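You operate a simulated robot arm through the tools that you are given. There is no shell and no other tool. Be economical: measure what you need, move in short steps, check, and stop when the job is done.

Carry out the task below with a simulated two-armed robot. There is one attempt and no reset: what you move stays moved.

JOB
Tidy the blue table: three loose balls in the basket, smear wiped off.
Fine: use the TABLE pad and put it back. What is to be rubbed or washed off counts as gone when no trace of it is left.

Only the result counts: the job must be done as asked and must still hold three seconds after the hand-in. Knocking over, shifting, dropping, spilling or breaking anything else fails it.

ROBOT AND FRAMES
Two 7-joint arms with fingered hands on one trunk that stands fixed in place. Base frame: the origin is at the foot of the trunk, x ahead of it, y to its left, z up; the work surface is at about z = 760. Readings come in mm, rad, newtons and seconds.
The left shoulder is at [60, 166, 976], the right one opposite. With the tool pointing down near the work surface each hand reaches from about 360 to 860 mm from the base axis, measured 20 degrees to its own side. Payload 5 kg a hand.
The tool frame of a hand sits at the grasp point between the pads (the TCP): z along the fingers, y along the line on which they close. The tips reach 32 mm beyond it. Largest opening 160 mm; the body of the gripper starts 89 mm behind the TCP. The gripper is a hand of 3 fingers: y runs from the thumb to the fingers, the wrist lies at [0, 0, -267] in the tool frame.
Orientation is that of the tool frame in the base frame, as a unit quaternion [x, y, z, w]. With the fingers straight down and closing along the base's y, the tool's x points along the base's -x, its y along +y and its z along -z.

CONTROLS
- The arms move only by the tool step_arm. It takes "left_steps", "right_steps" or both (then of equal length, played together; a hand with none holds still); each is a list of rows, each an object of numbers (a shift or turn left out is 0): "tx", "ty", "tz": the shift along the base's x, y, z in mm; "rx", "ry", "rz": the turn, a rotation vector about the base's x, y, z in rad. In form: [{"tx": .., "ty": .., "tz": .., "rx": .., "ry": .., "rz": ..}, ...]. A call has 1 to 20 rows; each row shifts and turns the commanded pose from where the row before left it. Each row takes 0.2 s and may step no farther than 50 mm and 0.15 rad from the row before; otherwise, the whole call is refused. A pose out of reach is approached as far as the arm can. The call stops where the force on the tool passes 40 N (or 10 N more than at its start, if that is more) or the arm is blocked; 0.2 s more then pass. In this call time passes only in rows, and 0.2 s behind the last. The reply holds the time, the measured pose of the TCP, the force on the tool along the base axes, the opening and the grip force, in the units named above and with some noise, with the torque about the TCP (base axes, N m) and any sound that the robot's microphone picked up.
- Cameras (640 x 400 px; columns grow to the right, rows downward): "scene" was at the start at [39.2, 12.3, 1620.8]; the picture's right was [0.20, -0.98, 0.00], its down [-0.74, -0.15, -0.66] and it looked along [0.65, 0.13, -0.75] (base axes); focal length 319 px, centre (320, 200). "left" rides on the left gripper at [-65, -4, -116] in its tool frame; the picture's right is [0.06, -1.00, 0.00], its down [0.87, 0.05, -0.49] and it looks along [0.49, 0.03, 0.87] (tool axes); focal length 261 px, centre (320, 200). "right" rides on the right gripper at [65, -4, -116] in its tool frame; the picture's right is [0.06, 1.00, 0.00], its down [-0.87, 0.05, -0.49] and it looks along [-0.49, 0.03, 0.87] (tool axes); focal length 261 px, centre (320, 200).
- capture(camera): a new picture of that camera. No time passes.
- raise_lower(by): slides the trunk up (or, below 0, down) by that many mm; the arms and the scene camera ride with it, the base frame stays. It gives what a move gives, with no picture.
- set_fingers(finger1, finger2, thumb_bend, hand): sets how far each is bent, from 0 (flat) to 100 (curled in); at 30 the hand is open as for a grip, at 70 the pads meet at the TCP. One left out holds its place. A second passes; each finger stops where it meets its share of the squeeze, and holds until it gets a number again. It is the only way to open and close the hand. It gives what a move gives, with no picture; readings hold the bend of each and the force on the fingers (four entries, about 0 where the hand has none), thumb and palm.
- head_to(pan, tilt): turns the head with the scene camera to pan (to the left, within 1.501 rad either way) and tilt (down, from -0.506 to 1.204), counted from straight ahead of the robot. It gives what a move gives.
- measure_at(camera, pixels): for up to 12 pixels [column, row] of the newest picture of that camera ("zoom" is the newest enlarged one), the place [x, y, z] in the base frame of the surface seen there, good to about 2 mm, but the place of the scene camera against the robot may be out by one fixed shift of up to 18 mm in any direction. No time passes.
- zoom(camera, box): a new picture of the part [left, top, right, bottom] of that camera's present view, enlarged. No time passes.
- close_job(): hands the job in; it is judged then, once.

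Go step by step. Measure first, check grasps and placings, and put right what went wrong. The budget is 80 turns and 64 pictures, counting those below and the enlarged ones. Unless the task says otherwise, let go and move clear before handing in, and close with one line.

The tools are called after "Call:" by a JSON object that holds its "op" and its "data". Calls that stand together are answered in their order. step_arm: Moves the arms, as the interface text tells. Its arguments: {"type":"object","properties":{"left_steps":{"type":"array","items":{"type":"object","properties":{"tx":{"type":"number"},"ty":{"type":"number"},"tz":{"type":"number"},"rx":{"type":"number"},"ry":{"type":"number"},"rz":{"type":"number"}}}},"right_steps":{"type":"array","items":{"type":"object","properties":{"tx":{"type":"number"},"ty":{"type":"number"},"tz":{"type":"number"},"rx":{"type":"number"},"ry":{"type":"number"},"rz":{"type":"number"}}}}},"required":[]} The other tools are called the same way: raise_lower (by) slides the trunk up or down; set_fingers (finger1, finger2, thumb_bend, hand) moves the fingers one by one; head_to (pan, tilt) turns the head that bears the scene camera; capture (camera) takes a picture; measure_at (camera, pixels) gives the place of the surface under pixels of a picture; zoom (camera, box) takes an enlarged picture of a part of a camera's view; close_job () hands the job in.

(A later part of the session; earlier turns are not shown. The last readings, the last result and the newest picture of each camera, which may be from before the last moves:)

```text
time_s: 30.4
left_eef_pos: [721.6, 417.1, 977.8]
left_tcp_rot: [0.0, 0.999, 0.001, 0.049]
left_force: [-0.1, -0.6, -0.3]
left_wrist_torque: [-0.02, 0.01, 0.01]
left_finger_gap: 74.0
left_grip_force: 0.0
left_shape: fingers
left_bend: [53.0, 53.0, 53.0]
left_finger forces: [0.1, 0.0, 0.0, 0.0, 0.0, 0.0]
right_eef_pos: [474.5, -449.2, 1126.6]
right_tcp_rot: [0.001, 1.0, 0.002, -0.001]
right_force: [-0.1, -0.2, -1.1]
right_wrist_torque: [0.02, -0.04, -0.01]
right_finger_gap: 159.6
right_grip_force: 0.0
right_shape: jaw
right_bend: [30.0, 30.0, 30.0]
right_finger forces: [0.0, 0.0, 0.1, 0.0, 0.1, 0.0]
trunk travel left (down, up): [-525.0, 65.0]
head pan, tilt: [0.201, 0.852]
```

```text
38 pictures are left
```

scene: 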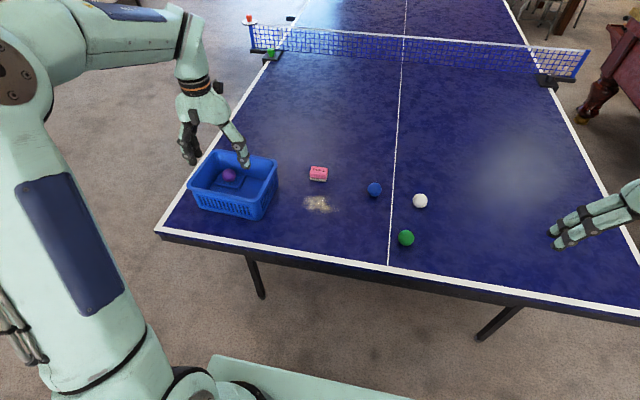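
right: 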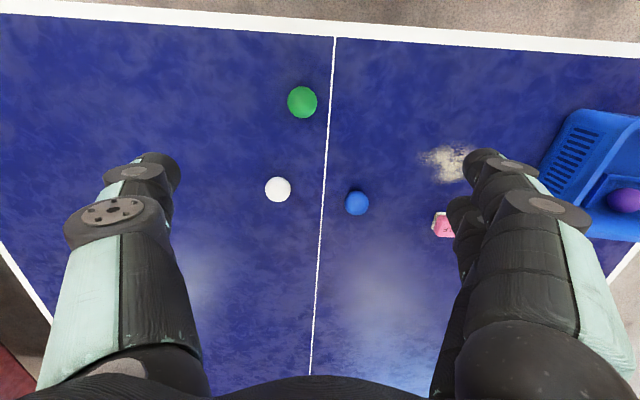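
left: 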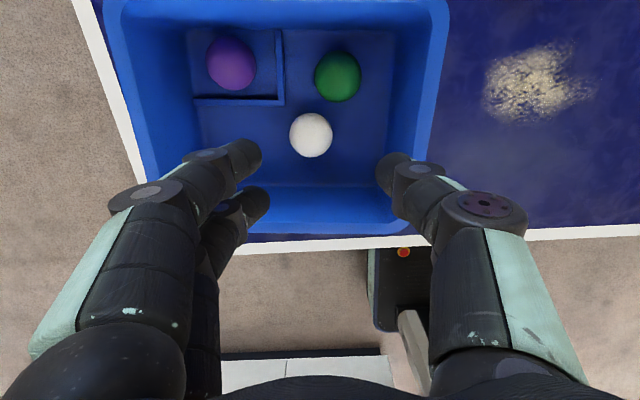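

White is in the basket at (311,135). Next I'll open the hand and move over the blue ball with tilt 0.36.

Call:
{"op": "measure_at", "data": {"camera": "left", "pixels": [[311, 135], [338, 76], [231, 63], [230, 98], [220, 120], [300, 180], [450, 30], [395, 225]]}}

Call:
{"op": "set_fingers", "data": {"hand": "left", "finger1": 43, "finger2": 43, "thumb_bend": 43}}

Call:
{"op": "step_arm", "data": {"left_steps": [{"tx": 11.6, "ty": -43.7, "tz": -5.7, "ry": -0.026}, {"tx": 11.6, "ty": -43.7, "tz": -5.7, "ry": -0.026}, {"tx": 11.6, "ty": -43.7, "tz": -5.7, "ry": -0.026}, {"tx": 11.6, "ty": -43.7, "tz": -5.7, "ry": -0.026}, {"tx": 11.6, "ty": -43.7, "tz": -5.7, "ry": -0.026}, {"tx": 11.6, "ty": -43.7, "tz": -5.7, "ry": -0.026}, {"tx": 11.6, "ty": -43.7, "tz": -5.7, "ry": -0.026}, {"tx": 11.6, "ty": -43.7, "tz": -5.7, "ry": -0.026}, {"tx": 11.6, "ty": -43.7, "tz": -5.7, "ry": -0.026}, {"tx": 11.6, "ty": -43.7, "tz": -5.7, "ry": -0.026}]}}

Call:
{"op": "capture", "data": {"camera": "left"}}

```text
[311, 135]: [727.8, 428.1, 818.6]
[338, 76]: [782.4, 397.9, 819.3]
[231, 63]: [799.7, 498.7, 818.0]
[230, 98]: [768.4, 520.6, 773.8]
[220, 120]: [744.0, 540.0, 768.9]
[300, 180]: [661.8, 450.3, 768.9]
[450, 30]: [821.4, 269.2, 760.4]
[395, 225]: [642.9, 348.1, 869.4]
```

```text
time_s: 31.4
left_eef_pos: [720.5, 418.2, 977.3]
left_tcp_rot: [0.0, 0.999, -0.001, 0.049]
left_force: [-0.1, 0.2, 0.5]
left_wrist_torque: [0.0, -0.01, 0.0]
left_finger_gap: 115.3
left_grip_force: 0.1
left_shape: fingers
left_bend: [43.0, 43.0, 43.0]
left_finger forces: [0.0, 0.1, 0.0, 0.0, 0.0, 0.0]
right_eef_pos: [474.2, -449.0, 1126.8]
right_tcp_rot: [0.0, 1.0, 0.001, 0.0]
right_force: [-0.3, -1.0, -0.5]
right_wrist_torque: [0.01, -0.03, -0.01]
right_finger_gap: 159.9
right_grip_force: 0.0
right_shape: jaw
right_bend: [30.0, 30.0, 30.0]
right_finger forces: [0.0, 0.0, 0.0, 0.0, 0.0, 0.0]
trunk travel left (down, up): [-525.0, 65.0]
head pan, tilt: [0.201, 0.852]
```

```text
time_s: 33.6
left_eef_pos: [835.4, -21.2, 920.7]
left_tcp_rot: [0.0, 0.984, 0.0, 0.179]
left_force: [0.4, 0.0, 1.1]
left_wrist_torque: [0.01, 0.02, 0.03]
left_finger_gap: 115.3
left_grip_force: 0.0
left_shape: fingers
left_bend: [43.0, 43.0, 43.0]
left_finger forces: [0.0, 0.0, 0.0, 0.0, 0.0, 0.0]
right_eef_pos: [474.8, -450.1, 1126.1]
right_tcp_rot: [0.001, 1.0, 0.0, 0.001]
right_force: [-1.7, 0.2, -0.9]
right_wrist_torque: [0.03, 0.02, -0.02]
right_finger_gap: 159.9
right_grip_force: 0.0
right_shape: jaw
right_bend: [30.0, 30.0, 30.0]
right_finger forces: [0.0, 0.0, 0.0, 0.0, 0.0, 0.0]
trunk travel left (down, up): [-525.0, 65.0]
head pan, tilt: [0.201, 0.852]
```

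```text
37 pictures are left
```

left: 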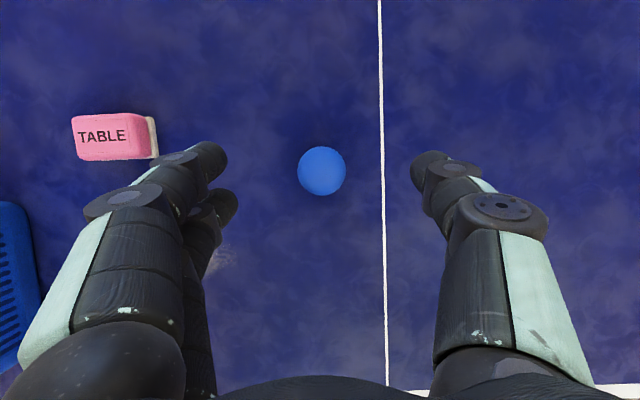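

Blue is centred at (322,171). I'll measure the pad in this view, then go down and grasp.

Call:
{"op": "measure_at", "data": {"camera": "left", "pixels": [[75, 121], [140, 115], [150, 118], [157, 154], [80, 156], [140, 156], [108, 136], [147, 135]]}}

Call:
{"op": "step_arm", "data": {"left_steps": [{"tx": 1, "ty": 1, "tz": -45}, {"tz": -40}, {"tz": -20}, {"tz": -8}]}}

Call:
{"op": "set_fingers", "data": {"hand": "left", "finger1": 64, "finger2": 64, "thumb_bend": 64}}

Call:
{"op": "capture", "data": {"camera": "left"}}

```text
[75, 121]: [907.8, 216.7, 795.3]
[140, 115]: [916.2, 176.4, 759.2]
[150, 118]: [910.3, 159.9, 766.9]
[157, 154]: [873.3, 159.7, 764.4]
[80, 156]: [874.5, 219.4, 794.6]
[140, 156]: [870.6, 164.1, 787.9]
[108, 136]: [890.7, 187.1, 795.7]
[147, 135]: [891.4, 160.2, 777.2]
```

```text
time_s: 34.6
left_eef_pos: [838.7, -20.0, 807.1]
left_tcp_rot: [-0.001, 0.984, 0.0, 0.179]
left_force: [0.6, -0.8, -0.4]
left_wrist_torque: [0.05, -0.04, 0.01]
left_finger_gap: 115.9
left_grip_force: 0.1
left_shape: fingers
left_bend: [43.0, 43.0, 43.0]
left_finger forces: [0.0, 0.2, 0.0, 0.1, 0.0, 0.1]
right_eef_pos: [474.5, -449.6, 1126.6]
right_tcp_rot: [0.001, 1.0, 0.0, 0.0]
right_force: [-0.2, -0.3, 0.0]
right_wrist_torque: [0.02, 0.02, -0.01]
right_finger_gap: 159.8
right_grip_force: 0.0
right_shape: jaw
right_bend: [30.0, 30.0, 30.0]
right_finger forces: [0.1, 0.0, 0.0, 0.0, 0.0, 0.1]
trunk travel left (down, up): [-525.0, 65.0]
head pan, tilt: [0.201, 0.852]
```

```text
time_s: 35.6
left_eef_pos: [839.6, -19.3, 807.5]
left_tcp_rot: [0.0, 0.984, 0.0, 0.179]
left_force: [0.2, -0.1, 0.1]
left_wrist_torque: [-0.01, 0.06, 0.03]
left_finger_gap: 49.0
left_grip_force: 9.1
left_shape: fingers
left_bend: [60.0, 59.0, 61.0]
left_finger forces: [3.7, 5.0, 0.0, 0.0, 8.6, 0.1]
right_eef_pos: [474.4, -448.7, 1126.4]
right_tcp_rot: [0.0, 1.0, 0.001, 0.0]
right_force: [-0.1, -0.2, -0.1]
right_wrist_torque: [-0.01, -0.02, 0.0]
right_finger_gap: 159.8
right_grip_force: 0.1
right_shape: jaw
right_bend: [30.0, 30.0, 30.0]
right_finger forces: [0.0, 0.1, 0.0, 0.0, 0.0, 0.1]
trunk travel left (down, up): [-525.0, 65.0]
head pan, tilt: [0.201, 0.852]
```

```text
36 pictures are left
```

left: 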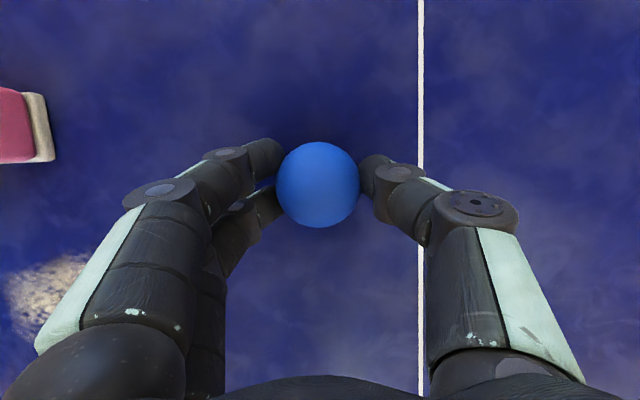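

Blue is held at 9 N. I'll carry it to above the free front corner of the basket at about (712,490).

Call:
{"op": "step_arm", "data": {"left_steps": [{"tx": -9, "tz": 43}, {"tx": -9, "tz": 43}, {"tx": -9, "tz": 43}, {"tx": -8.3, "ty": 42.5, "tz": 2, "ry": 0.0217}, {"tx": -8.3, "ty": 42.5, "tz": 2, "ry": 0.0217}, {"tx": -8.3, "ty": 42.5, "tz": 2, "ry": 0.0217}, {"tx": -8.3, "ty": 42.5, "tz": 2, "ry": 0.0217}, {"tx": -8.3, "ty": 42.5, "tz": 2, "ry": 0.0217}, {"tx": -8.3, "ty": 42.5, "tz": 2, "ry": 0.0217}, {"tx": -8.3, "ty": 42.5, "tz": 2, "ry": 0.0217}, {"tx": -8.3, "ty": 42.5, "tz": 2, "ry": 0.0217}, {"tx": -8.3, "ty": 42.5, "tz": 2, "ry": 0.0217}, {"tx": -8.3, "ty": 42.5, "tz": 2, "ry": 0.0217}, {"tx": -8.3, "ty": 42.5, "tz": 2, "ry": 0.0217}, {"tx": -8.3, "ty": 42.5, "tz": 2, "ry": 0.0217}]}}

Call:
{"op": "capture", "data": {"camera": "left"}}

```text
time_s: 38.8
left_eef_pos: [713.1, 493.6, 961.8]
left_tcp_rot: [0.0, 0.999, 0.0, 0.049]
left_force: [-0.4, 1.5, -0.1]
left_wrist_torque: [-0.03, -0.01, 0.04]
left_finger_gap: 49.0
left_grip_force: 8.9
left_shape: fingers
left_bend: [60.0, 60.0, 61.0]
left_finger forces: [3.8, 5.0, 0.0, 0.1, 8.6, 0.1]
right_eef_pos: [473.8, -448.3, 1127.5]
right_tcp_rot: [0.0, 1.0, 0.0, 0.0]
right_force: [0.6, 0.3, 0.9]
right_wrist_torque: [-0.02, -0.01, 0.03]
right_finger_gap: 159.9
right_grip_force: 0.0
right_shape: jaw
right_bend: [30.0, 30.0, 30.0]
right_finger forces: [0.1, 0.0, 0.0, 0.1, 0.0, 0.0]
trunk travel left (down, up): [-525.0, 65.0]
head pan, tilt: [0.201, 0.852]
```

```text
35 pictures are left
```

left: 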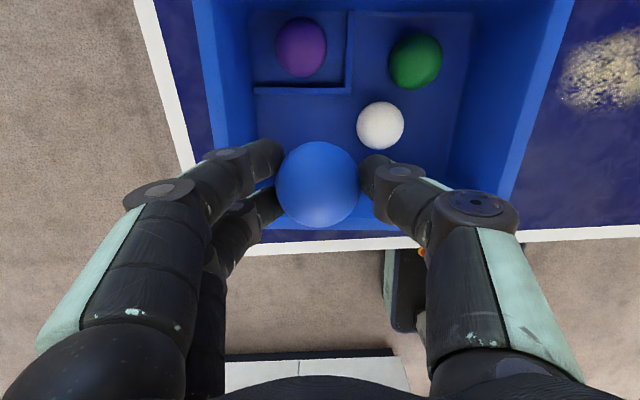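

The row clears white. I'll lower to TCP 865 and look again before going deeper.

Call:
{"op": "step_arm", "data": {"left_steps": [{"ty": -5, "tz": -45}, {"tz": -40}, {"tz": -12}]}}

Call:
{"op": "capture", "data": {"camera": "left"}}

Call:
{"op": "measure_at", "data": {"camera": "left", "pixels": [[60, 60], [80, 60], [100, 60], [120, 60], [420, 90]]}}

```text
time_s: 39.6
left_eef_pos: [712.8, 489.7, 863.7]
left_tcp_rot: [0.001, 0.999, 0.0, 0.049]
left_force: [-0.4, 0.2, -1.0]
left_wrist_torque: [0.02, 0.0, 0.02]
left_finger_gap: 49.3
left_grip_force: 8.5
left_shape: fingers
left_bend: [60.0, 60.0, 61.0]
left_finger forces: [3.8, 5.0, 0.0, 0.0, 8.4, 0.0]
right_eef_pos: [475.3, -449.2, 1125.7]
right_tcp_rot: [0.001, 1.0, 0.001, 0.001]
right_force: [-0.2, 0.6, 0.3]
right_wrist_torque: [0.03, 0.0, -0.02]
right_finger_gap: 159.8
right_grip_force: 0.1
right_shape: jaw
right_bend: [30.0, 30.0, 30.0]
right_finger forces: [0.0, 0.1, 0.0, 0.0, 0.1, 0.0]
trunk travel left (down, up): [-525.0, 65.0]
head pan, tilt: [0.201, 0.852]
```

```text
34 pictures are left
```

left: 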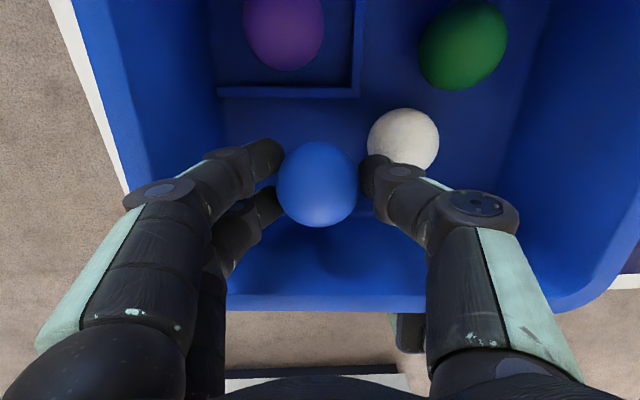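

```text
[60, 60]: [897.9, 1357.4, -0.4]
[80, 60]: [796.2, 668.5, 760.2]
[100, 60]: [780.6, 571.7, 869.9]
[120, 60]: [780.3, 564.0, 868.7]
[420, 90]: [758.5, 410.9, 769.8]
```

Call:
{"op": "measure_at", "data": {"camera": "left", "pixels": [[130, 195], [160, 190], [90, 250], [60, 310], [205, 160], [480, 205], [375, 165], [400, 175], [280, 310], [230, 200]]}}

```text
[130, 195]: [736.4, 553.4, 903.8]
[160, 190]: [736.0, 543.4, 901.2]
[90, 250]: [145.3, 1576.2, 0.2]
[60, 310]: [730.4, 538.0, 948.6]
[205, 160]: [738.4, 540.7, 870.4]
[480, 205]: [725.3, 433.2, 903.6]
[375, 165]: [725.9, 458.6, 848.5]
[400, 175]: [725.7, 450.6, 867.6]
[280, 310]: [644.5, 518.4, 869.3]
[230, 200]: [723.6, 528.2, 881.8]
```

The finger knuckle clears the rim by about 5 mm. I'll shift 4 mm toward −y, go down to TCP ≈844, and release with the thumb only, leaving a fall of about 2 cm.

Call:
{"op": "step_arm", "data": {"left_steps": [{"ty": -4, "tz": -10}, {"tz": -10}]}}

Call:
{"op": "set_fingers", "data": {"hand": "left", "thumb_bend": 56}}

Call:
{"op": "capture", "data": {"camera": "left"}}

```text
time_s: 40.2
left_eef_pos: [713.1, 483.0, 843.5]
left_tcp_rot: [0.0, 0.999, 0.001, 0.05]
left_force: [-0.2, -0.1, -0.5]
left_wrist_torque: [-0.02, -0.03, 0.01]
left_finger_gap: 49.0
left_grip_force: 8.3
left_shape: fingers
left_bend: [60.0, 60.0, 61.0]
left_finger forces: [3.9, 5.2, 0.0, 0.0, 8.4, 0.0]
right_eef_pos: [475.0, -449.4, 1127.1]
right_tcp_rot: [0.001, 1.0, 0.001, 0.0]
right_force: [-0.2, -0.2, 0.2]
right_wrist_torque: [0.02, 0.03, 0.0]
right_finger_gap: 159.9
right_grip_force: 0.0
right_shape: jaw
right_bend: [30.0, 30.0, 30.0]
right_finger forces: [0.0, 0.1, 0.1, 0.1, 0.0, 0.0]
trunk travel left (down, up): [-525.0, 65.0]
head pan, tilt: [0.201, 0.852]
```

```text
time_s: 41.2
left_eef_pos: [712.6, 484.1, 844.7]
left_tcp_rot: [0.0, 0.999, 0.001, 0.049]
left_force: [0.6, 0.2, -1.0]
left_wrist_torque: [0.02, -0.04, 0.0]
left_finger_gap: 51.4
left_grip_force: 2.5
left_shape: fingers
left_bend: [63.0, 62.0, 55.0]
left_finger forces: [1.0, 1.8, 0.0, 0.0, 2.1, 0.0]
right_eef_pos: [474.9, -448.9, 1127.2]
right_tcp_rot: [0.001, 1.0, 0.0, 0.0]
right_force: [-0.1, 0.0, 0.0]
right_wrist_torque: [-0.03, 0.02, 0.04]
right_finger_gap: 159.7
right_grip_force: 0.1
right_shape: jaw
right_bend: [30.0, 30.0, 30.0]
right_finger forces: [0.0, 0.0, 0.0, 0.0, 0.1, 0.0]
trunk travel left (down, up): [-525.0, 65.0]
head pan, tilt: [0.201, 0.852]
```

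```text
33 pictures are left
```

left: 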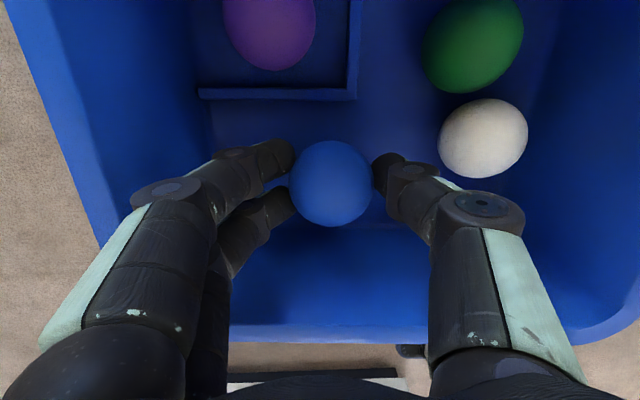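

White rolled aside to (483,138), and blue is still lightly held. There's now room to lower about 18 mm and open the thumb further.

Call:
{"op": "step_arm", "data": {"left_steps": [{"tz": -10}, {"tz": -8}]}}

Call:
{"op": "set_fingers", "data": {"hand": "left", "thumb_bend": 49}}

Call:
{"op": "capture", "data": {"camera": "left"}}

```text
time_s: 41.8
left_eef_pos: [713.3, 483.4, 826.6]
left_tcp_rot: [0.0, 0.999, -0.001, 0.05]
left_force: [-0.7, 0.4, -0.4]
left_wrist_torque: [0.0, -0.01, 0.0]
left_finger_gap: 51.5
left_grip_force: 1.9
left_shape: fingers
left_bend: [63.0, 62.0, 55.0]
left_finger forces: [0.9, 1.9, 0.0, 0.1, 2.1, 0.0]
right_eef_pos: [475.7, -449.7, 1126.7]
right_tcp_rot: [0.001, 1.0, 0.001, 0.0]
right_force: [0.3, 0.5, 0.2]
right_wrist_torque: [0.0, -0.02, 0.02]
right_finger_gap: 159.8
right_grip_force: 0.0
right_shape: jaw
right_bend: [30.0, 30.0, 30.0]
right_finger forces: [0.0, 0.0, 0.0, 0.1, 0.0, 0.0]
trunk travel left (down, up): [-525.0, 65.0]
head pan, tilt: [0.201, 0.852]
```

```text
time_s: 42.8
left_eef_pos: [713.7, 483.4, 827.4]
left_tcp_rot: [0.0, 0.999, 0.0, 0.05]
left_force: [-0.3, -0.8, 0.2]
left_wrist_torque: [0.04, 0.0, 0.01]
left_finger_gap: 61.7
left_grip_force: 0.0
left_shape: fingers
left_bend: [64.0, 64.0, 49.0]
left_finger forces: [0.0, 0.0, 0.0, 0.1, 0.0, 0.0]
right_eef_pos: [474.6, -448.6, 1126.0]
right_tcp_rot: [0.001, 1.0, 0.002, 0.0]
right_force: [0.2, -0.3, 0.1]
right_wrist_torque: [0.03, 0.0, 0.03]
right_finger_gap: 160.2
right_grip_force: 0.1
right_shape: jaw
right_bend: [30.0, 30.0, 30.0]
right_finger forces: [0.1, 0.0, 0.1, 0.0, 0.0, 0.1]
trunk travel left (down, up): [-525.0, 65.0]
head pan, tilt: [0.201, 0.852]
```

```text
32 pictures are left
```

left: 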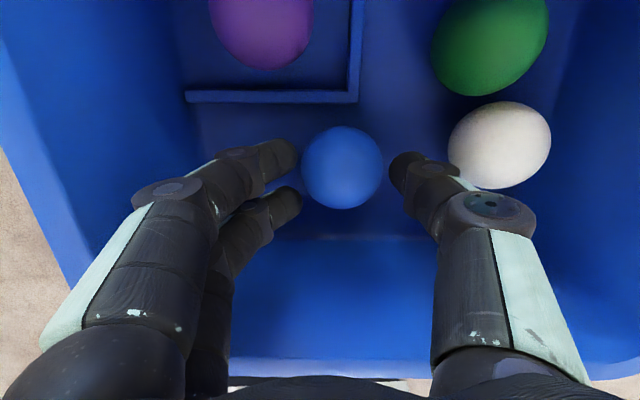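

Blue is released with no contact forces left. I'll lift out and verify the basket.

Call:
{"op": "step_arm", "data": {"left_steps": [{"tz": 15}, {"tz": 40}, {"tz": 45}, {"tz": 45}, {"tz": 45}]}}

Call:
{"op": "capture", "data": {"camera": "left"}}

Call:
{"op": "capture", "data": {"camera": "scene"}}

```text
time_s: 44.0
left_eef_pos: [714.7, 482.6, 1016.8]
left_tcp_rot: [0.0, 0.999, 0.001, 0.049]
left_force: [-0.1, -0.6, 0.3]
left_wrist_torque: [0.03, -0.03, 0.01]
left_finger_gap: 61.7
left_grip_force: 0.0
left_shape: fingers
left_bend: [64.0, 64.0, 49.0]
left_finger forces: [0.0, 0.0, 0.0, 0.0, 0.1, 0.0]
right_eef_pos: [474.3, -449.1, 1127.0]
right_tcp_rot: [0.0, 1.0, 0.0, -0.001]
right_force: [-0.8, -0.2, 0.0]
right_wrist_torque: [-0.01, 0.02, 0.0]
right_finger_gap: 159.8
right_grip_force: 0.1
right_shape: jaw
right_bend: [30.0, 30.0, 30.0]
right_finger forces: [0.1, 0.0, 0.1, 0.1, 0.1, 0.0]
trunk travel left (down, up): [-525.0, 65.0]
head pan, tilt: [0.201, 0.852]
```

```text
31 pictures are left
```

left: 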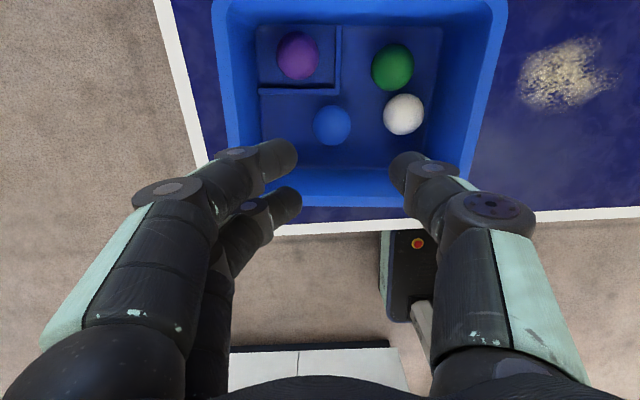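

```text
30 pictures are left
```

scene: 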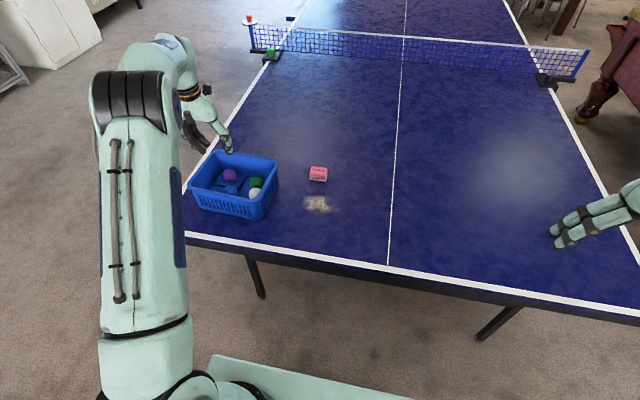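

All three balls are in the basket and the basket hasn't moved. Next is the pad, so I'll open the hand and move above it with tilt 0.35.

Call:
{"op": "set_fingers", "data": {"hand": "left", "finger1": 43, "finger2": 43, "thumb_bend": 43}}

Call:
{"op": "step_arm", "data": {"left_steps": [{"tx": 15.75, "ty": -36.4, "tz": -10.9, "ry": -0.031}, {"tx": 15.75, "ty": -36.4, "tz": -10.9, "ry": -0.031}, {"tx": 15.75, "ty": -36.4, "tz": -10.9, "ry": -0.031}, {"tx": 15.75, "ty": -36.4, "tz": -10.9, "ry": -0.031}, {"tx": 15.75, "ty": -36.4, "tz": -10.9, "ry": -0.031}, {"tx": 15.75, "ty": -36.4, "tz": -10.9, "ry": -0.031}, {"tx": 15.75, "ty": -36.4, "tz": -10.9, "ry": -0.031}, {"tx": 15.75, "ty": -36.4, "tz": -10.9, "ry": -0.031}, {"tx": 18, "tz": -30}, {"tx": 18, "tz": -30}]}}

Call:
{"op": "capture", "data": {"camera": "left"}}

```text
time_s: 45.0
left_eef_pos: [714.6, 484.9, 1016.6]
left_tcp_rot: [0.0, 0.999, -0.001, 0.049]
left_force: [0.7, 0.5, 0.6]
left_wrist_torque: [-0.04, 0.01, 0.01]
left_finger_gap: 115.0
left_grip_force: 0.0
left_shape: fingers
left_bend: [43.0, 43.0, 43.0]
left_finger forces: [0.1, 0.0, 0.0, 0.1, 0.1, 0.1]
right_eef_pos: [474.0, -448.7, 1125.2]
right_tcp_rot: [0.001, 1.0, 0.001, 0.0]
right_force: [-1.0, -0.7, -0.3]
right_wrist_torque: [0.01, 0.02, 0.0]
right_finger_gap: 160.2
right_grip_force: 0.0
right_shape: jaw
right_bend: [30.0, 30.0, 30.0]
right_finger forces: [0.1, 0.0, 0.0, 0.0, 0.1, 0.0]
trunk travel left (down, up): [-525.0, 65.0]
head pan, tilt: [0.201, 0.852]
```

```text
time_s: 47.2
left_eef_pos: [875.8, 192.8, 866.6]
left_tcp_rot: [0.0, 0.985, 0.0, 0.173]
left_force: [0.2, -0.3, 0.3]
left_wrist_torque: [-0.01, 0.0, 0.0]
left_finger_gap: 115.6
left_grip_force: 0.0
left_shape: fingers
left_bend: [43.0, 43.0, 43.0]
left_finger forces: [0.1, 0.1, 0.0, 0.0, 0.0, 0.1]
right_eef_pos: [475.4, -449.3, 1126.1]
right_tcp_rot: [0.001, 1.0, 0.001, 0.001]
right_force: [0.7, -0.8, 0.4]
right_wrist_torque: [-0.01, 0.03, -0.01]
right_finger_gap: 160.3
right_grip_force: 0.0
right_shape: jaw
right_bend: [30.0, 30.0, 30.0]
right_finger forces: [0.0, 0.0, 0.1, 0.0, 0.0, 0.1]
trunk travel left (down, up): [-525.0, 65.0]
head pan, tilt: [0.201, 0.852]
```

```text
29 pictures are left
```

left: 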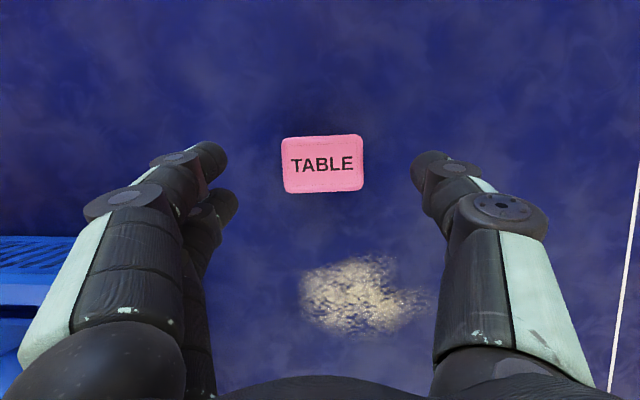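

The pad is centred between the fingers at (322,164). I'll record its place, then go down to grasp.

Call:
{"op": "measure_at", "data": {"camera": "left", "pixels": [[285, 140], [358, 137], [362, 187], [288, 190], [322, 164], [322, 137], [322, 190], [284, 165], [360, 163]]}}

Call:
{"op": "step_arm", "data": {"left_steps": [{"tx": 3, "tz": -25}, {"tx": 1, "tz": -18}, {"tz": -9}]}}

Call:
{"op": "capture", "data": {"camera": "left"}}

```text
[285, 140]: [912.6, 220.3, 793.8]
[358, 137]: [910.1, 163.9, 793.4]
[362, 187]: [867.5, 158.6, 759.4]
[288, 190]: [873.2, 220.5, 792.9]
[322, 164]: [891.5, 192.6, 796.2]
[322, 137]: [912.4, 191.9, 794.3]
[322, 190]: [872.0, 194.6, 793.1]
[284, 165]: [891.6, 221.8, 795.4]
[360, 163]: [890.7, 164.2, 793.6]
```

```text
time_s: 48.0
left_eef_pos: [879.7, 194.0, 814.5]
left_tcp_rot: [0.001, 0.985, 0.0, 0.173]
left_force: [-0.1, 0.8, -0.2]
left_wrist_torque: [-0.02, 0.0, 0.03]
left_finger_gap: 115.5
left_grip_force: 0.1
left_shape: fingers
left_bend: [43.0, 43.0, 43.0]
left_finger forces: [0.1, 0.0, 0.0, 0.0, 0.0, 0.0]
right_eef_pos: [475.3, -448.9, 1125.8]
right_tcp_rot: [0.001, 1.0, 0.001, 0.0]
right_force: [0.0, -0.8, 0.8]
right_wrist_torque: [-0.04, 0.0, 0.0]
right_finger_gap: 159.9
right_grip_force: 0.1
right_shape: jaw
right_bend: [30.0, 30.0, 30.0]
right_finger forces: [0.0, 0.1, 0.0, 0.1, 0.0, 0.0]
trunk travel left (down, up): [-525.0, 65.0]
head pan, tilt: [0.201, 0.852]
```

```text
28 pictures are left
```

left: 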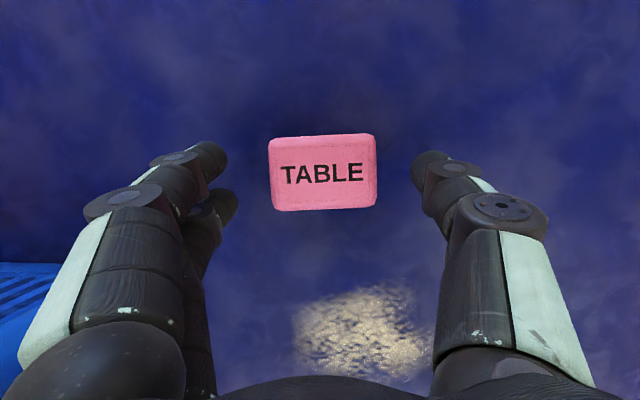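

The pad, centre (892,192), is straddled evenly. I'll close on it.

Call:
{"op": "set_fingers", "data": {"hand": "left", "finger1": 63, "finger2": 63, "thumb_bend": 63}}

Call:
{"op": "capture", "data": {"camera": "left"}}

```text
time_s: 49.0
left_eef_pos: [879.0, 192.9, 816.0]
left_tcp_rot: [0.001, 0.985, 0.0, 0.173]
left_force: [-0.2, -0.4, 0.6]
left_wrist_torque: [0.02, 0.01, 0.02]
left_finger_gap: 67.5
left_grip_force: 14.0
left_shape: fingers
left_bend: [56.0, 56.0, 58.0]
left_finger forces: [7.1, 7.3, 0.0, 0.0, 14.5, 0.0]
right_eef_pos: [475.9, -449.5, 1126.4]
right_tcp_rot: [0.001, 1.0, 0.001, 0.0]
right_force: [-0.1, 0.1, 0.4]
right_wrist_torque: [-0.04, 0.02, -0.01]
right_finger_gap: 159.9
right_grip_force: 0.1
right_shape: jaw
right_bend: [30.0, 30.0, 30.0]
right_finger forces: [0.0, 0.0, 0.0, 0.0, 0.1, 0.1]
trunk travel left (down, up): [-525.0, 65.0]
head pan, tilt: [0.201, 0.852]
```

```text
27 pictures are left
```

left: 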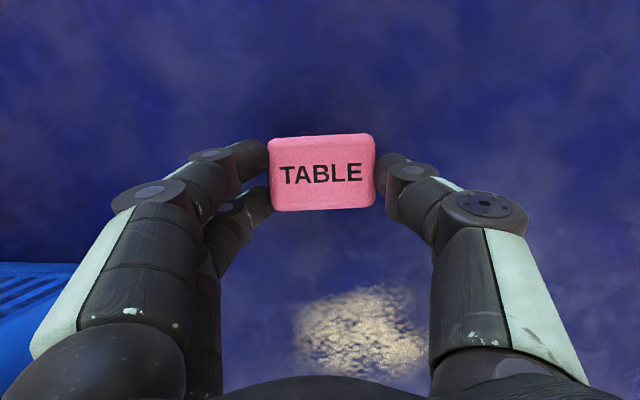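

The grip is firm at 14 N and the pad hasn't moved. I'll squeeze a bit more, lift 20 mm and check.

Call:
{"op": "set_fingers", "data": {"hand": "left", "finger1": 68, "finger2": 68, "thumb_bend": 68}}

Call:
{"op": "step_arm", "data": {"left_steps": [{"tz": 10}, {"tz": 10}]}}

Call:
{"op": "capture", "data": {"camera": "left"}}

Call:
{"op": "zoom", "data": {"camera": "scene", "box": [220, 110, 380, 220]}}

```text
time_s: 50.0
left_eef_pos: [879.7, 193.4, 816.5]
left_tcp_rot: [0.0, 0.985, 0.0, 0.173]
left_force: [-0.2, 0.4, 0.3]
left_wrist_torque: [0.02, 0.03, -0.01]
left_finger_gap: 66.5
left_grip_force: 21.5
left_shape: fingers
left_bend: [55.0, 55.0, 61.0]
left_finger forces: [10.6, 10.6, 0.0, 0.0, 21.1, 0.0]
right_eef_pos: [475.8, -447.5, 1125.7]
right_tcp_rot: [0.001, 1.0, 0.001, 0.0]
right_force: [-1.0, 0.2, 0.3]
right_wrist_torque: [0.0, -0.01, 0.02]
right_finger_gap: 160.0
right_grip_force: 0.2
right_shape: jaw
right_bend: [30.0, 30.0, 30.0]
right_finger forces: [0.1, 0.0, 0.0, 0.1, 0.0, 0.1]
trunk travel left (down, up): [-525.0, 65.0]
head pan, tilt: [0.201, 0.852]
```

```text
time_s: 50.6
left_eef_pos: [879.3, 192.9, 838.1]
left_tcp_rot: [0.0, 0.985, 0.0, 0.174]
left_force: [-0.1, -0.3, -1.0]
left_wrist_torque: [-0.03, 0.03, -0.03]
left_finger_gap: 66.8
left_grip_force: 20.8
left_shape: fingers
left_bend: [55.0, 55.0, 61.0]
left_finger forces: [10.5, 10.5, 0.0, 0.0, 21.0, 0.0]
right_eef_pos: [475.0, -449.4, 1126.0]
right_tcp_rot: [0.001, 1.0, 0.0, -0.001]
right_force: [0.3, 0.0, -0.4]
right_wrist_torque: [0.01, -0.01, -0.01]
right_finger_gap: 159.8
right_grip_force: 0.1
right_shape: jaw
right_bend: [30.0, 30.0, 30.0]
right_finger forces: [0.1, 0.0, 0.1, 0.0, 0.0, 0.0]
trunk travel left (down, up): [-525.0, 65.0]
head pan, tilt: [0.201, 0.852]
```

```text
26 pictures are left
```

left: 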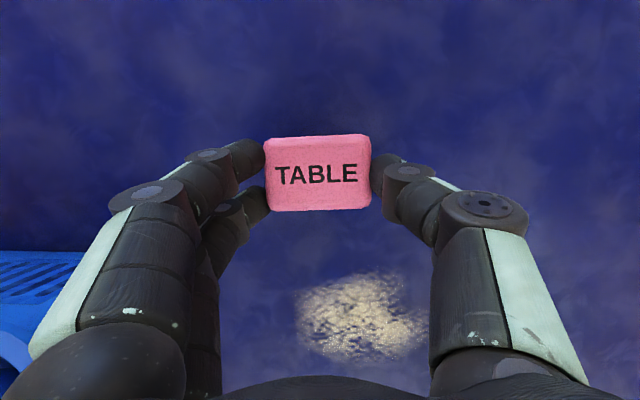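

```text
3.64 times, centred on (300, 165) of scene
```

zoom: 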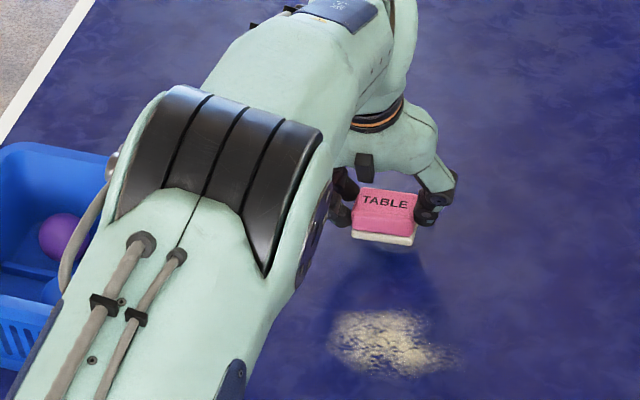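

The pad is lifted and level. I'll move to the far left part of the smear and ease the pad onto the table while watching the force.

Call:
{"op": "step_arm", "data": {"left_steps": [{"tx": -45, "ty": 9}, {"tx": -44, "ty": 8}, {"tz": -10}, {"tz": -8}, {"tz": -4}, {"tz": -2}]}}

```text
time_s: 52.0
left_eef_pos: [789.6, 209.9, 813.4]
left_tcp_rot: [0.001, 0.985, 0.001, 0.175]
left_force: [-0.3, -1.0, 11.0]
left_wrist_torque: [0.32, -0.05, 0.02]
left_finger_gap: 66.3
left_grip_force: 21.4
left_shape: fingers
left_bend: [55.0, 55.0, 61.0]
left_finger forces: [10.3, 10.7, 0.1, 0.0, 21.8, 0.0]
right_eef_pos: [473.6, -449.9, 1126.7]
right_tcp_rot: [0.001, 1.0, 0.002, -0.001]
right_force: [-0.6, -1.2, -0.6]
right_wrist_torque: [-0.01, 0.0, -0.02]
right_finger_gap: 159.8
right_grip_force: 0.0
right_shape: jaw
right_bend: [30.0, 30.0, 30.0]
right_finger forces: [0.0, 0.1, 0.0, 0.1, 0.0, 0.0]
trunk travel left (down, up): [-525.0, 65.0]
head pan, tilt: [0.201, 0.852]
```

Contact is at 11 N. I'll make a first stroke along −y and check the force.

Call:
{"op": "step_arm", "data": {"left_steps": [{"ty": -15}, {"ty": -22}, {"ty": -22}, {"ty": -22}, {"ty": -22}, {"ty": -22}]}}

Call:
{"op": "capture", "data": {"camera": "left"}}

```text
time_s: 53.4
left_eef_pos: [789.1, 85.7, 813.9]
left_tcp_rot: [0.0, 0.985, 0.001, 0.174]
left_force: [0.6, 3.8, 15.9]
left_wrist_torque: [0.67, -0.12, 0.0]
left_finger_gap: 66.9
left_grip_force: 20.5
left_shape: fingers
left_bend: [56.0, 56.0, 62.0]
left_finger forces: [11.5, 11.5, 0.0, 0.0, 18.8, 0.0]
right_eef_pos: [472.9, -449.6, 1126.9]
right_tcp_rot: [0.001, 1.0, 0.001, 0.0]
right_force: [0.3, 0.2, 0.8]
right_wrist_torque: [0.04, -0.03, -0.04]
right_finger_gap: 159.8
right_grip_force: 0.2
right_shape: jaw
right_bend: [30.0, 30.0, 30.0]
right_finger forces: [0.0, 0.0, 0.1, 0.1, 0.0, 0.1]
trunk travel left (down, up): [-525.0, 65.0]
head pan, tilt: [0.201, 0.852]
```

```text
24 pictures are left
```

left: 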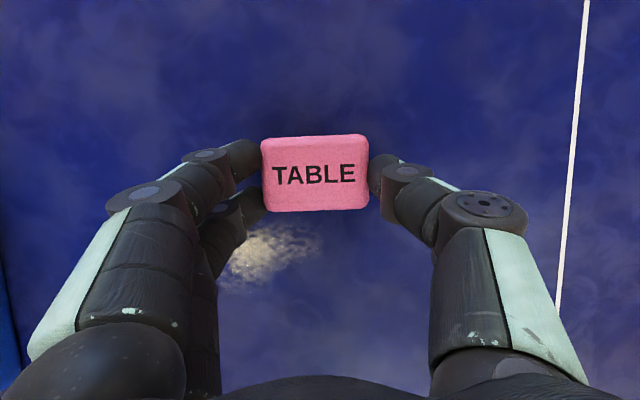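

The stroke wiped cleanly and the pad stays put. I'll continue in serpentine strokes toward the near side.

Call:
{"op": "step_arm", "data": {"left_steps": [{"tx": -22}, {"ty": 25}, {"ty": 25}, {"ty": 25}, {"ty": 25}, {"ty": 25}, {"tx": -22}, {"ty": -25}, {"ty": -25}, {"ty": -25}, {"ty": -25}, {"ty": -25}, {"tx": -22}, {"ty": 25}, {"ty": 25}, {"ty": 25}, {"ty": 25}, {"ty": 25}]}}

Call:
{"op": "capture", "data": {"camera": "left"}}

```text
time_s: 57.2
left_eef_pos: [721.8, 210.6, 811.7]
left_tcp_rot: [0.0, 0.985, 0.0, 0.174]
left_force: [0.4, -3.4, 15.1]
left_wrist_torque: [0.12, -0.12, 0.01]
left_finger_gap: 66.7
left_grip_force: 21.3
left_shape: fingers
left_bend: [57.0, 57.0, 62.0]
left_finger forces: [9.8, 9.7, 0.0, 0.0, 23.2, 0.0]
right_eef_pos: [473.5, -448.4, 1126.8]
right_tcp_rot: [0.001, 1.0, 0.001, 0.0]
right_force: [0.1, 0.3, -0.2]
right_wrist_torque: [-0.03, 0.03, 0.01]
right_finger_gap: 160.1
right_grip_force: 0.0
right_shape: jaw
right_bend: [30.0, 30.0, 30.0]
right_finger forces: [0.1, 0.0, 0.0, 0.1, 0.0, 0.0]
trunk travel left (down, up): [-525.0, 65.0]
head pan, tilt: [0.201, 0.852]
```

```text
23 pictures are left
```

left: 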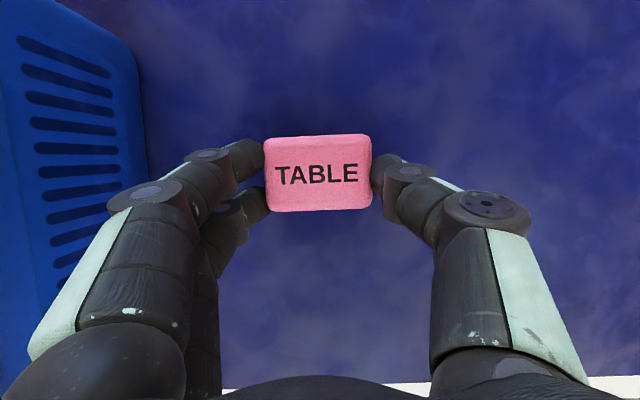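

The smear looks gone. I'll do another overlapping round to catch faint traces, then lift and inspect.

Call:
{"op": "step_arm", "data": {"left_steps": [{"tx": -15}, {"ty": -27}, {"ty": -27}, {"ty": -27}, {"ty": -27}, {"ty": -27}, {"tx": 26}, {"ty": 27}, {"ty": 27}, {"ty": 27}, {"ty": 27}, {"ty": 27}, {"tx": 26}, {"ty": -27}, {"ty": -27}, {"ty": -27}, {"ty": -27}, {"ty": -27}]}}

Call:
{"op": "step_arm", "data": {"left_steps": [{"tx": 26}, {"ty": 27}, {"ty": 27}, {"ty": 27}, {"ty": 27}, {"ty": 27}, {"tx": 20}, {"ty": -27}, {"ty": -27}, {"ty": -27}, {"ty": -27}, {"ty": -27}, {"tz": 20}, {"tx": 25, "tz": 20}]}}

Call:
{"op": "capture", "data": {"camera": "left"}}

Call:
{"op": "zoom", "data": {"camera": "scene", "box": [260, 150, 400, 240]}}

```text
time_s: 61.0
left_eef_pos: [761.4, 72.5, 813.1]
left_tcp_rot: [0.001, 0.985, 0.0, 0.173]
left_force: [-0.5, 1.6, 5.8]
left_wrist_torque: [0.17, -0.03, -0.01]
left_finger_gap: 66.9
left_grip_force: 20.8
left_shape: fingers
left_bend: [56.0, 56.0, 62.0]
left_finger forces: [10.4, 10.6, 0.0, 0.1, 20.5, 0.1]
right_eef_pos: [473.8, -449.6, 1126.2]
right_tcp_rot: [0.001, 1.0, 0.0, 0.0]
right_force: [-0.1, -0.2, 0.4]
right_wrist_torque: [0.07, -0.05, 0.0]
right_finger_gap: 159.6
right_grip_force: 0.0
right_shape: jaw
right_bend: [30.0, 30.0, 30.0]
right_finger forces: [0.2, 0.0, 0.0, 0.1, 0.1, 0.0]
trunk travel left (down, up): [-525.0, 65.0]
head pan, tilt: [0.201, 0.852]
```

```text
time_s: 64.0
left_eef_pos: [833.7, 73.2, 851.2]
left_tcp_rot: [0.0, 0.985, 0.0, 0.172]
left_force: [-0.8, 0.9, -1.4]
left_wrist_torque: [-0.02, -0.01, 0.03]
left_finger_gap: 66.7
left_grip_force: 19.5
left_shape: fingers
left_bend: [56.0, 55.0, 62.0]
left_finger forces: [9.9, 9.9, 0.0, 0.0, 19.9, 0.0]
right_eef_pos: [474.9, -450.2, 1125.4]
right_tcp_rot: [0.002, 1.0, 0.001, 0.001]
right_force: [-0.4, -0.2, -0.9]
right_wrist_torque: [-0.02, 0.04, -0.03]
right_finger_gap: 159.9
right_grip_force: 0.0
right_shape: jaw
right_bend: [30.0, 30.0, 30.0]
right_finger forces: [0.1, 0.0, 0.0, 0.1, 0.0, 0.0]
trunk travel left (down, up): [-525.0, 65.0]
head pan, tilt: [0.201, 0.852]
```

```text
22 pictures are left
```

left: 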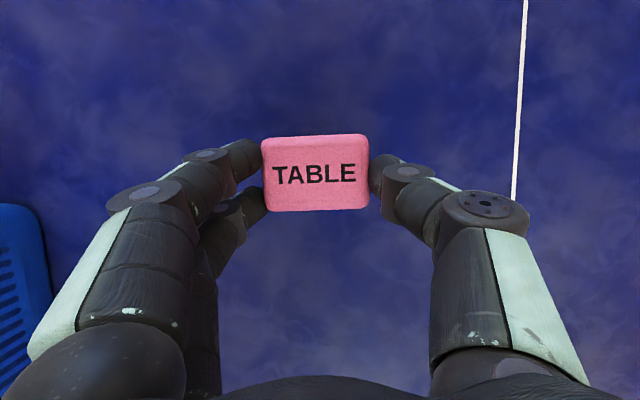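

```text
4.44 times, centred on (330, 195) of scene
```

zoom: 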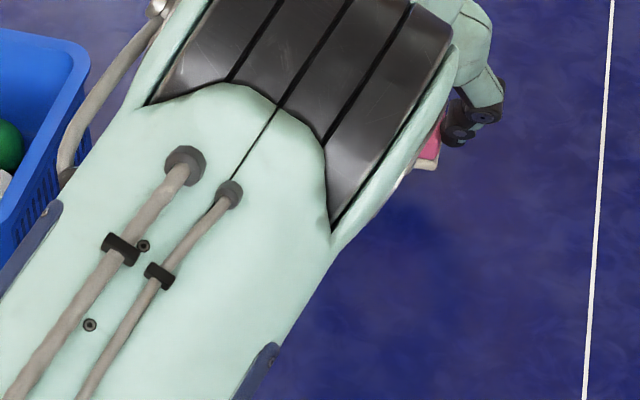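

No residue is visible. I'll move back above the pad's home spot and inspect the wiped area from there.

Call:
{"op": "step_arm", "data": {"left_steps": [{"tx": 15.2, "ty": 38.8}, {"tx": 15.2, "ty": 38.8}, {"tx": 15.2, "ty": 38.8}]}}

Call:
{"op": "zoom", "data": {"camera": "left", "box": [215, 200, 445, 400]}}

Call:
{"op": "zoom", "data": {"camera": "scene", "box": [260, 130, 400, 240]}}

```text
time_s: 64.8
left_eef_pos: [877.8, 195.4, 849.7]
left_tcp_rot: [0.0, 0.985, 0.0, 0.173]
left_force: [0.8, 0.7, -0.6]
left_wrist_torque: [0.01, 0.04, -0.01]
left_finger_gap: 66.8
left_grip_force: 19.9
left_shape: fingers
left_bend: [56.0, 55.0, 62.0]
left_finger forces: [9.7, 9.8, 0.0, 0.0, 19.6, 0.0]
right_eef_pos: [475.9, -447.4, 1126.5]
right_tcp_rot: [0.001, 1.0, 0.0, 0.0]
right_force: [-0.6, 0.3, 0.6]
right_wrist_torque: [-0.05, -0.01, -0.01]
right_finger_gap: 159.8
right_grip_force: 0.0
right_shape: jaw
right_bend: [30.0, 30.0, 30.0]
right_finger forces: [0.1, 0.0, 0.0, 0.0, 0.0, 0.1]
trunk travel left (down, up): [-525.0, 65.0]
head pan, tilt: [0.201, 0.852]
```

```text
2.00 times, centred on (330, 300) of left
```

zoom: 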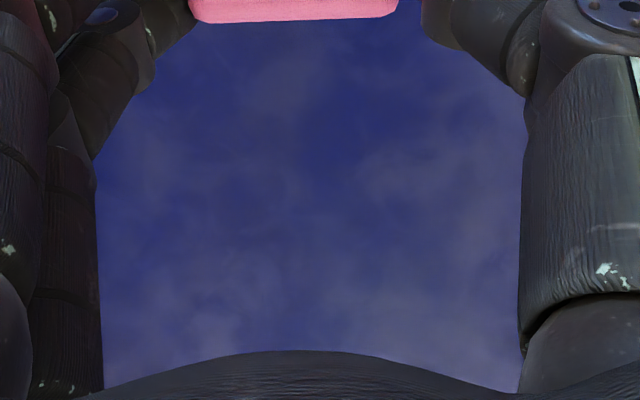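

```text
3.64 times, centred on (330, 185) of scene
```

zoom: 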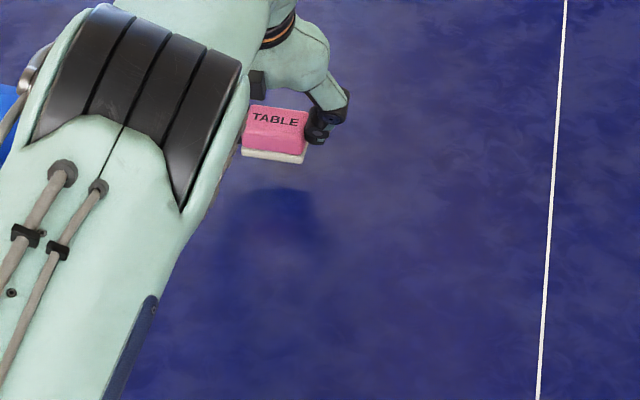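

The wiped area is clean in both views. I'll lower the pad toward home, correcting y a little, and check the pose first.

Call:
{"op": "step_arm", "data": {"left_steps": [{"tx": 1, "ty": -4, "tz": -12}, {"tz": -12}]}}

Call:
{"op": "capture", "data": {"camera": "left"}}

Call:
{"op": "measure_at", "data": {"camera": "left", "pixels": [[318, 172], [318, 140], [318, 207], [268, 172], [367, 172]]}}

```text
time_s: 65.4
left_eef_pos: [878.8, 186.6, 826.1]
left_tcp_rot: [0.0, 0.985, 0.0, 0.173]
left_force: [0.5, 0.1, -1.0]
left_wrist_torque: [0.04, 0.01, 0.02]
left_finger_gap: 66.4
left_grip_force: 20.0
left_shape: fingers
left_bend: [56.0, 55.0, 62.0]
left_finger forces: [9.8, 9.7, 0.0, 0.0, 19.6, 0.1]
right_eef_pos: [474.9, -449.6, 1125.3]
right_tcp_rot: [0.001, 1.0, 0.001, 0.0]
right_force: [-0.2, -0.6, 0.3]
right_wrist_torque: [0.03, -0.01, -0.01]
right_finger_gap: 159.9
right_grip_force: 0.1
right_shape: jaw
right_bend: [30.0, 30.0, 30.0]
right_finger forces: [0.0, 0.0, 0.1, 0.0, 0.1, 0.0]
trunk travel left (down, up): [-525.0, 65.0]
head pan, tilt: [0.201, 0.852]
```

```text
18 pictures are left
```

left: 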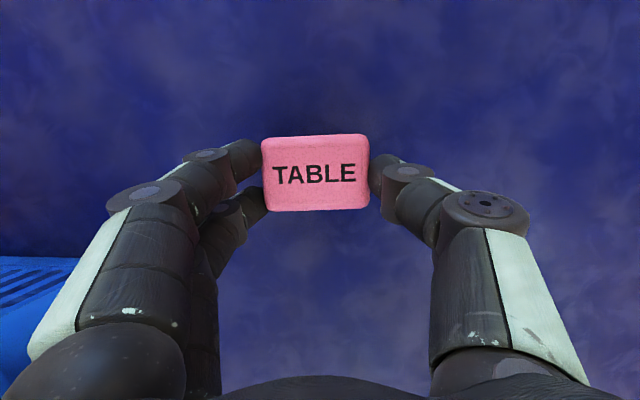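

```text
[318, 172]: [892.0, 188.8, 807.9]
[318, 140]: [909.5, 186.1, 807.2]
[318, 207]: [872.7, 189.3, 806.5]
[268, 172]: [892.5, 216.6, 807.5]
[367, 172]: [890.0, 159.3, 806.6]
```

The pad centre is about 3 mm short in y and 12 mm above rest. I'll correct that and set it down.

Call:
{"op": "step_arm", "data": {"left_steps": [{"tx": 1, "ty": 3, "tz": -6}, {"tz": -5}, {"tz": -1}]}}

Call:
{"op": "capture", "data": {"camera": "left"}}

Call:
{"op": "measure_at", "data": {"camera": "left", "pixels": [[316, 172], [316, 140], [316, 207], [268, 172], [365, 172]]}}

```text
time_s: 66.2
left_eef_pos: [878.7, 191.1, 814.7]
left_tcp_rot: [0.0, 0.985, 0.0, 0.172]
left_force: [0.1, 0.5, -0.7]
left_wrist_torque: [-0.01, 0.0, -0.01]
left_finger_gap: 66.9
left_grip_force: 19.4
left_shape: fingers
left_bend: [56.0, 55.0, 62.0]
left_finger forces: [9.8, 9.8, 0.0, 0.1, 19.6, 0.1]
right_eef_pos: [475.5, -448.4, 1125.5]
right_tcp_rot: [0.0, 1.0, 0.0, 0.0]
right_force: [0.2, 0.2, 0.2]
right_wrist_torque: [0.0, 0.0, -0.02]
right_finger_gap: 160.1
right_grip_force: 0.0
right_shape: jaw
right_bend: [30.0, 30.0, 30.0]
right_finger forces: [0.1, 0.0, 0.0, 0.0, 0.1, 0.0]
trunk travel left (down, up): [-525.0, 65.0]
head pan, tilt: [0.201, 0.852]
```

```text
17 pictures are left
```

left: 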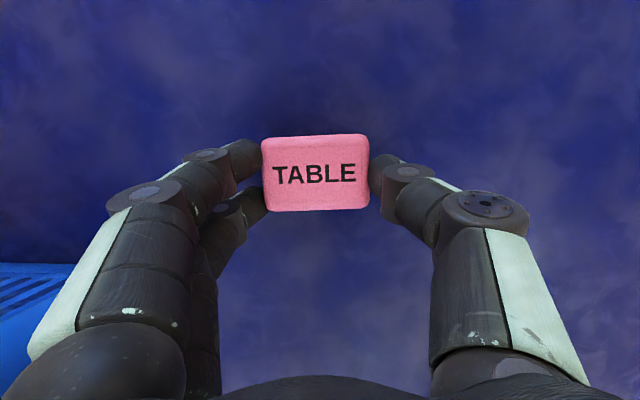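

```text
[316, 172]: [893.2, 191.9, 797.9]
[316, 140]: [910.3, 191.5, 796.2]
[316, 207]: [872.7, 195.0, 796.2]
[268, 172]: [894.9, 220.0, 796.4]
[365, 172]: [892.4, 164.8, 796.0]
```

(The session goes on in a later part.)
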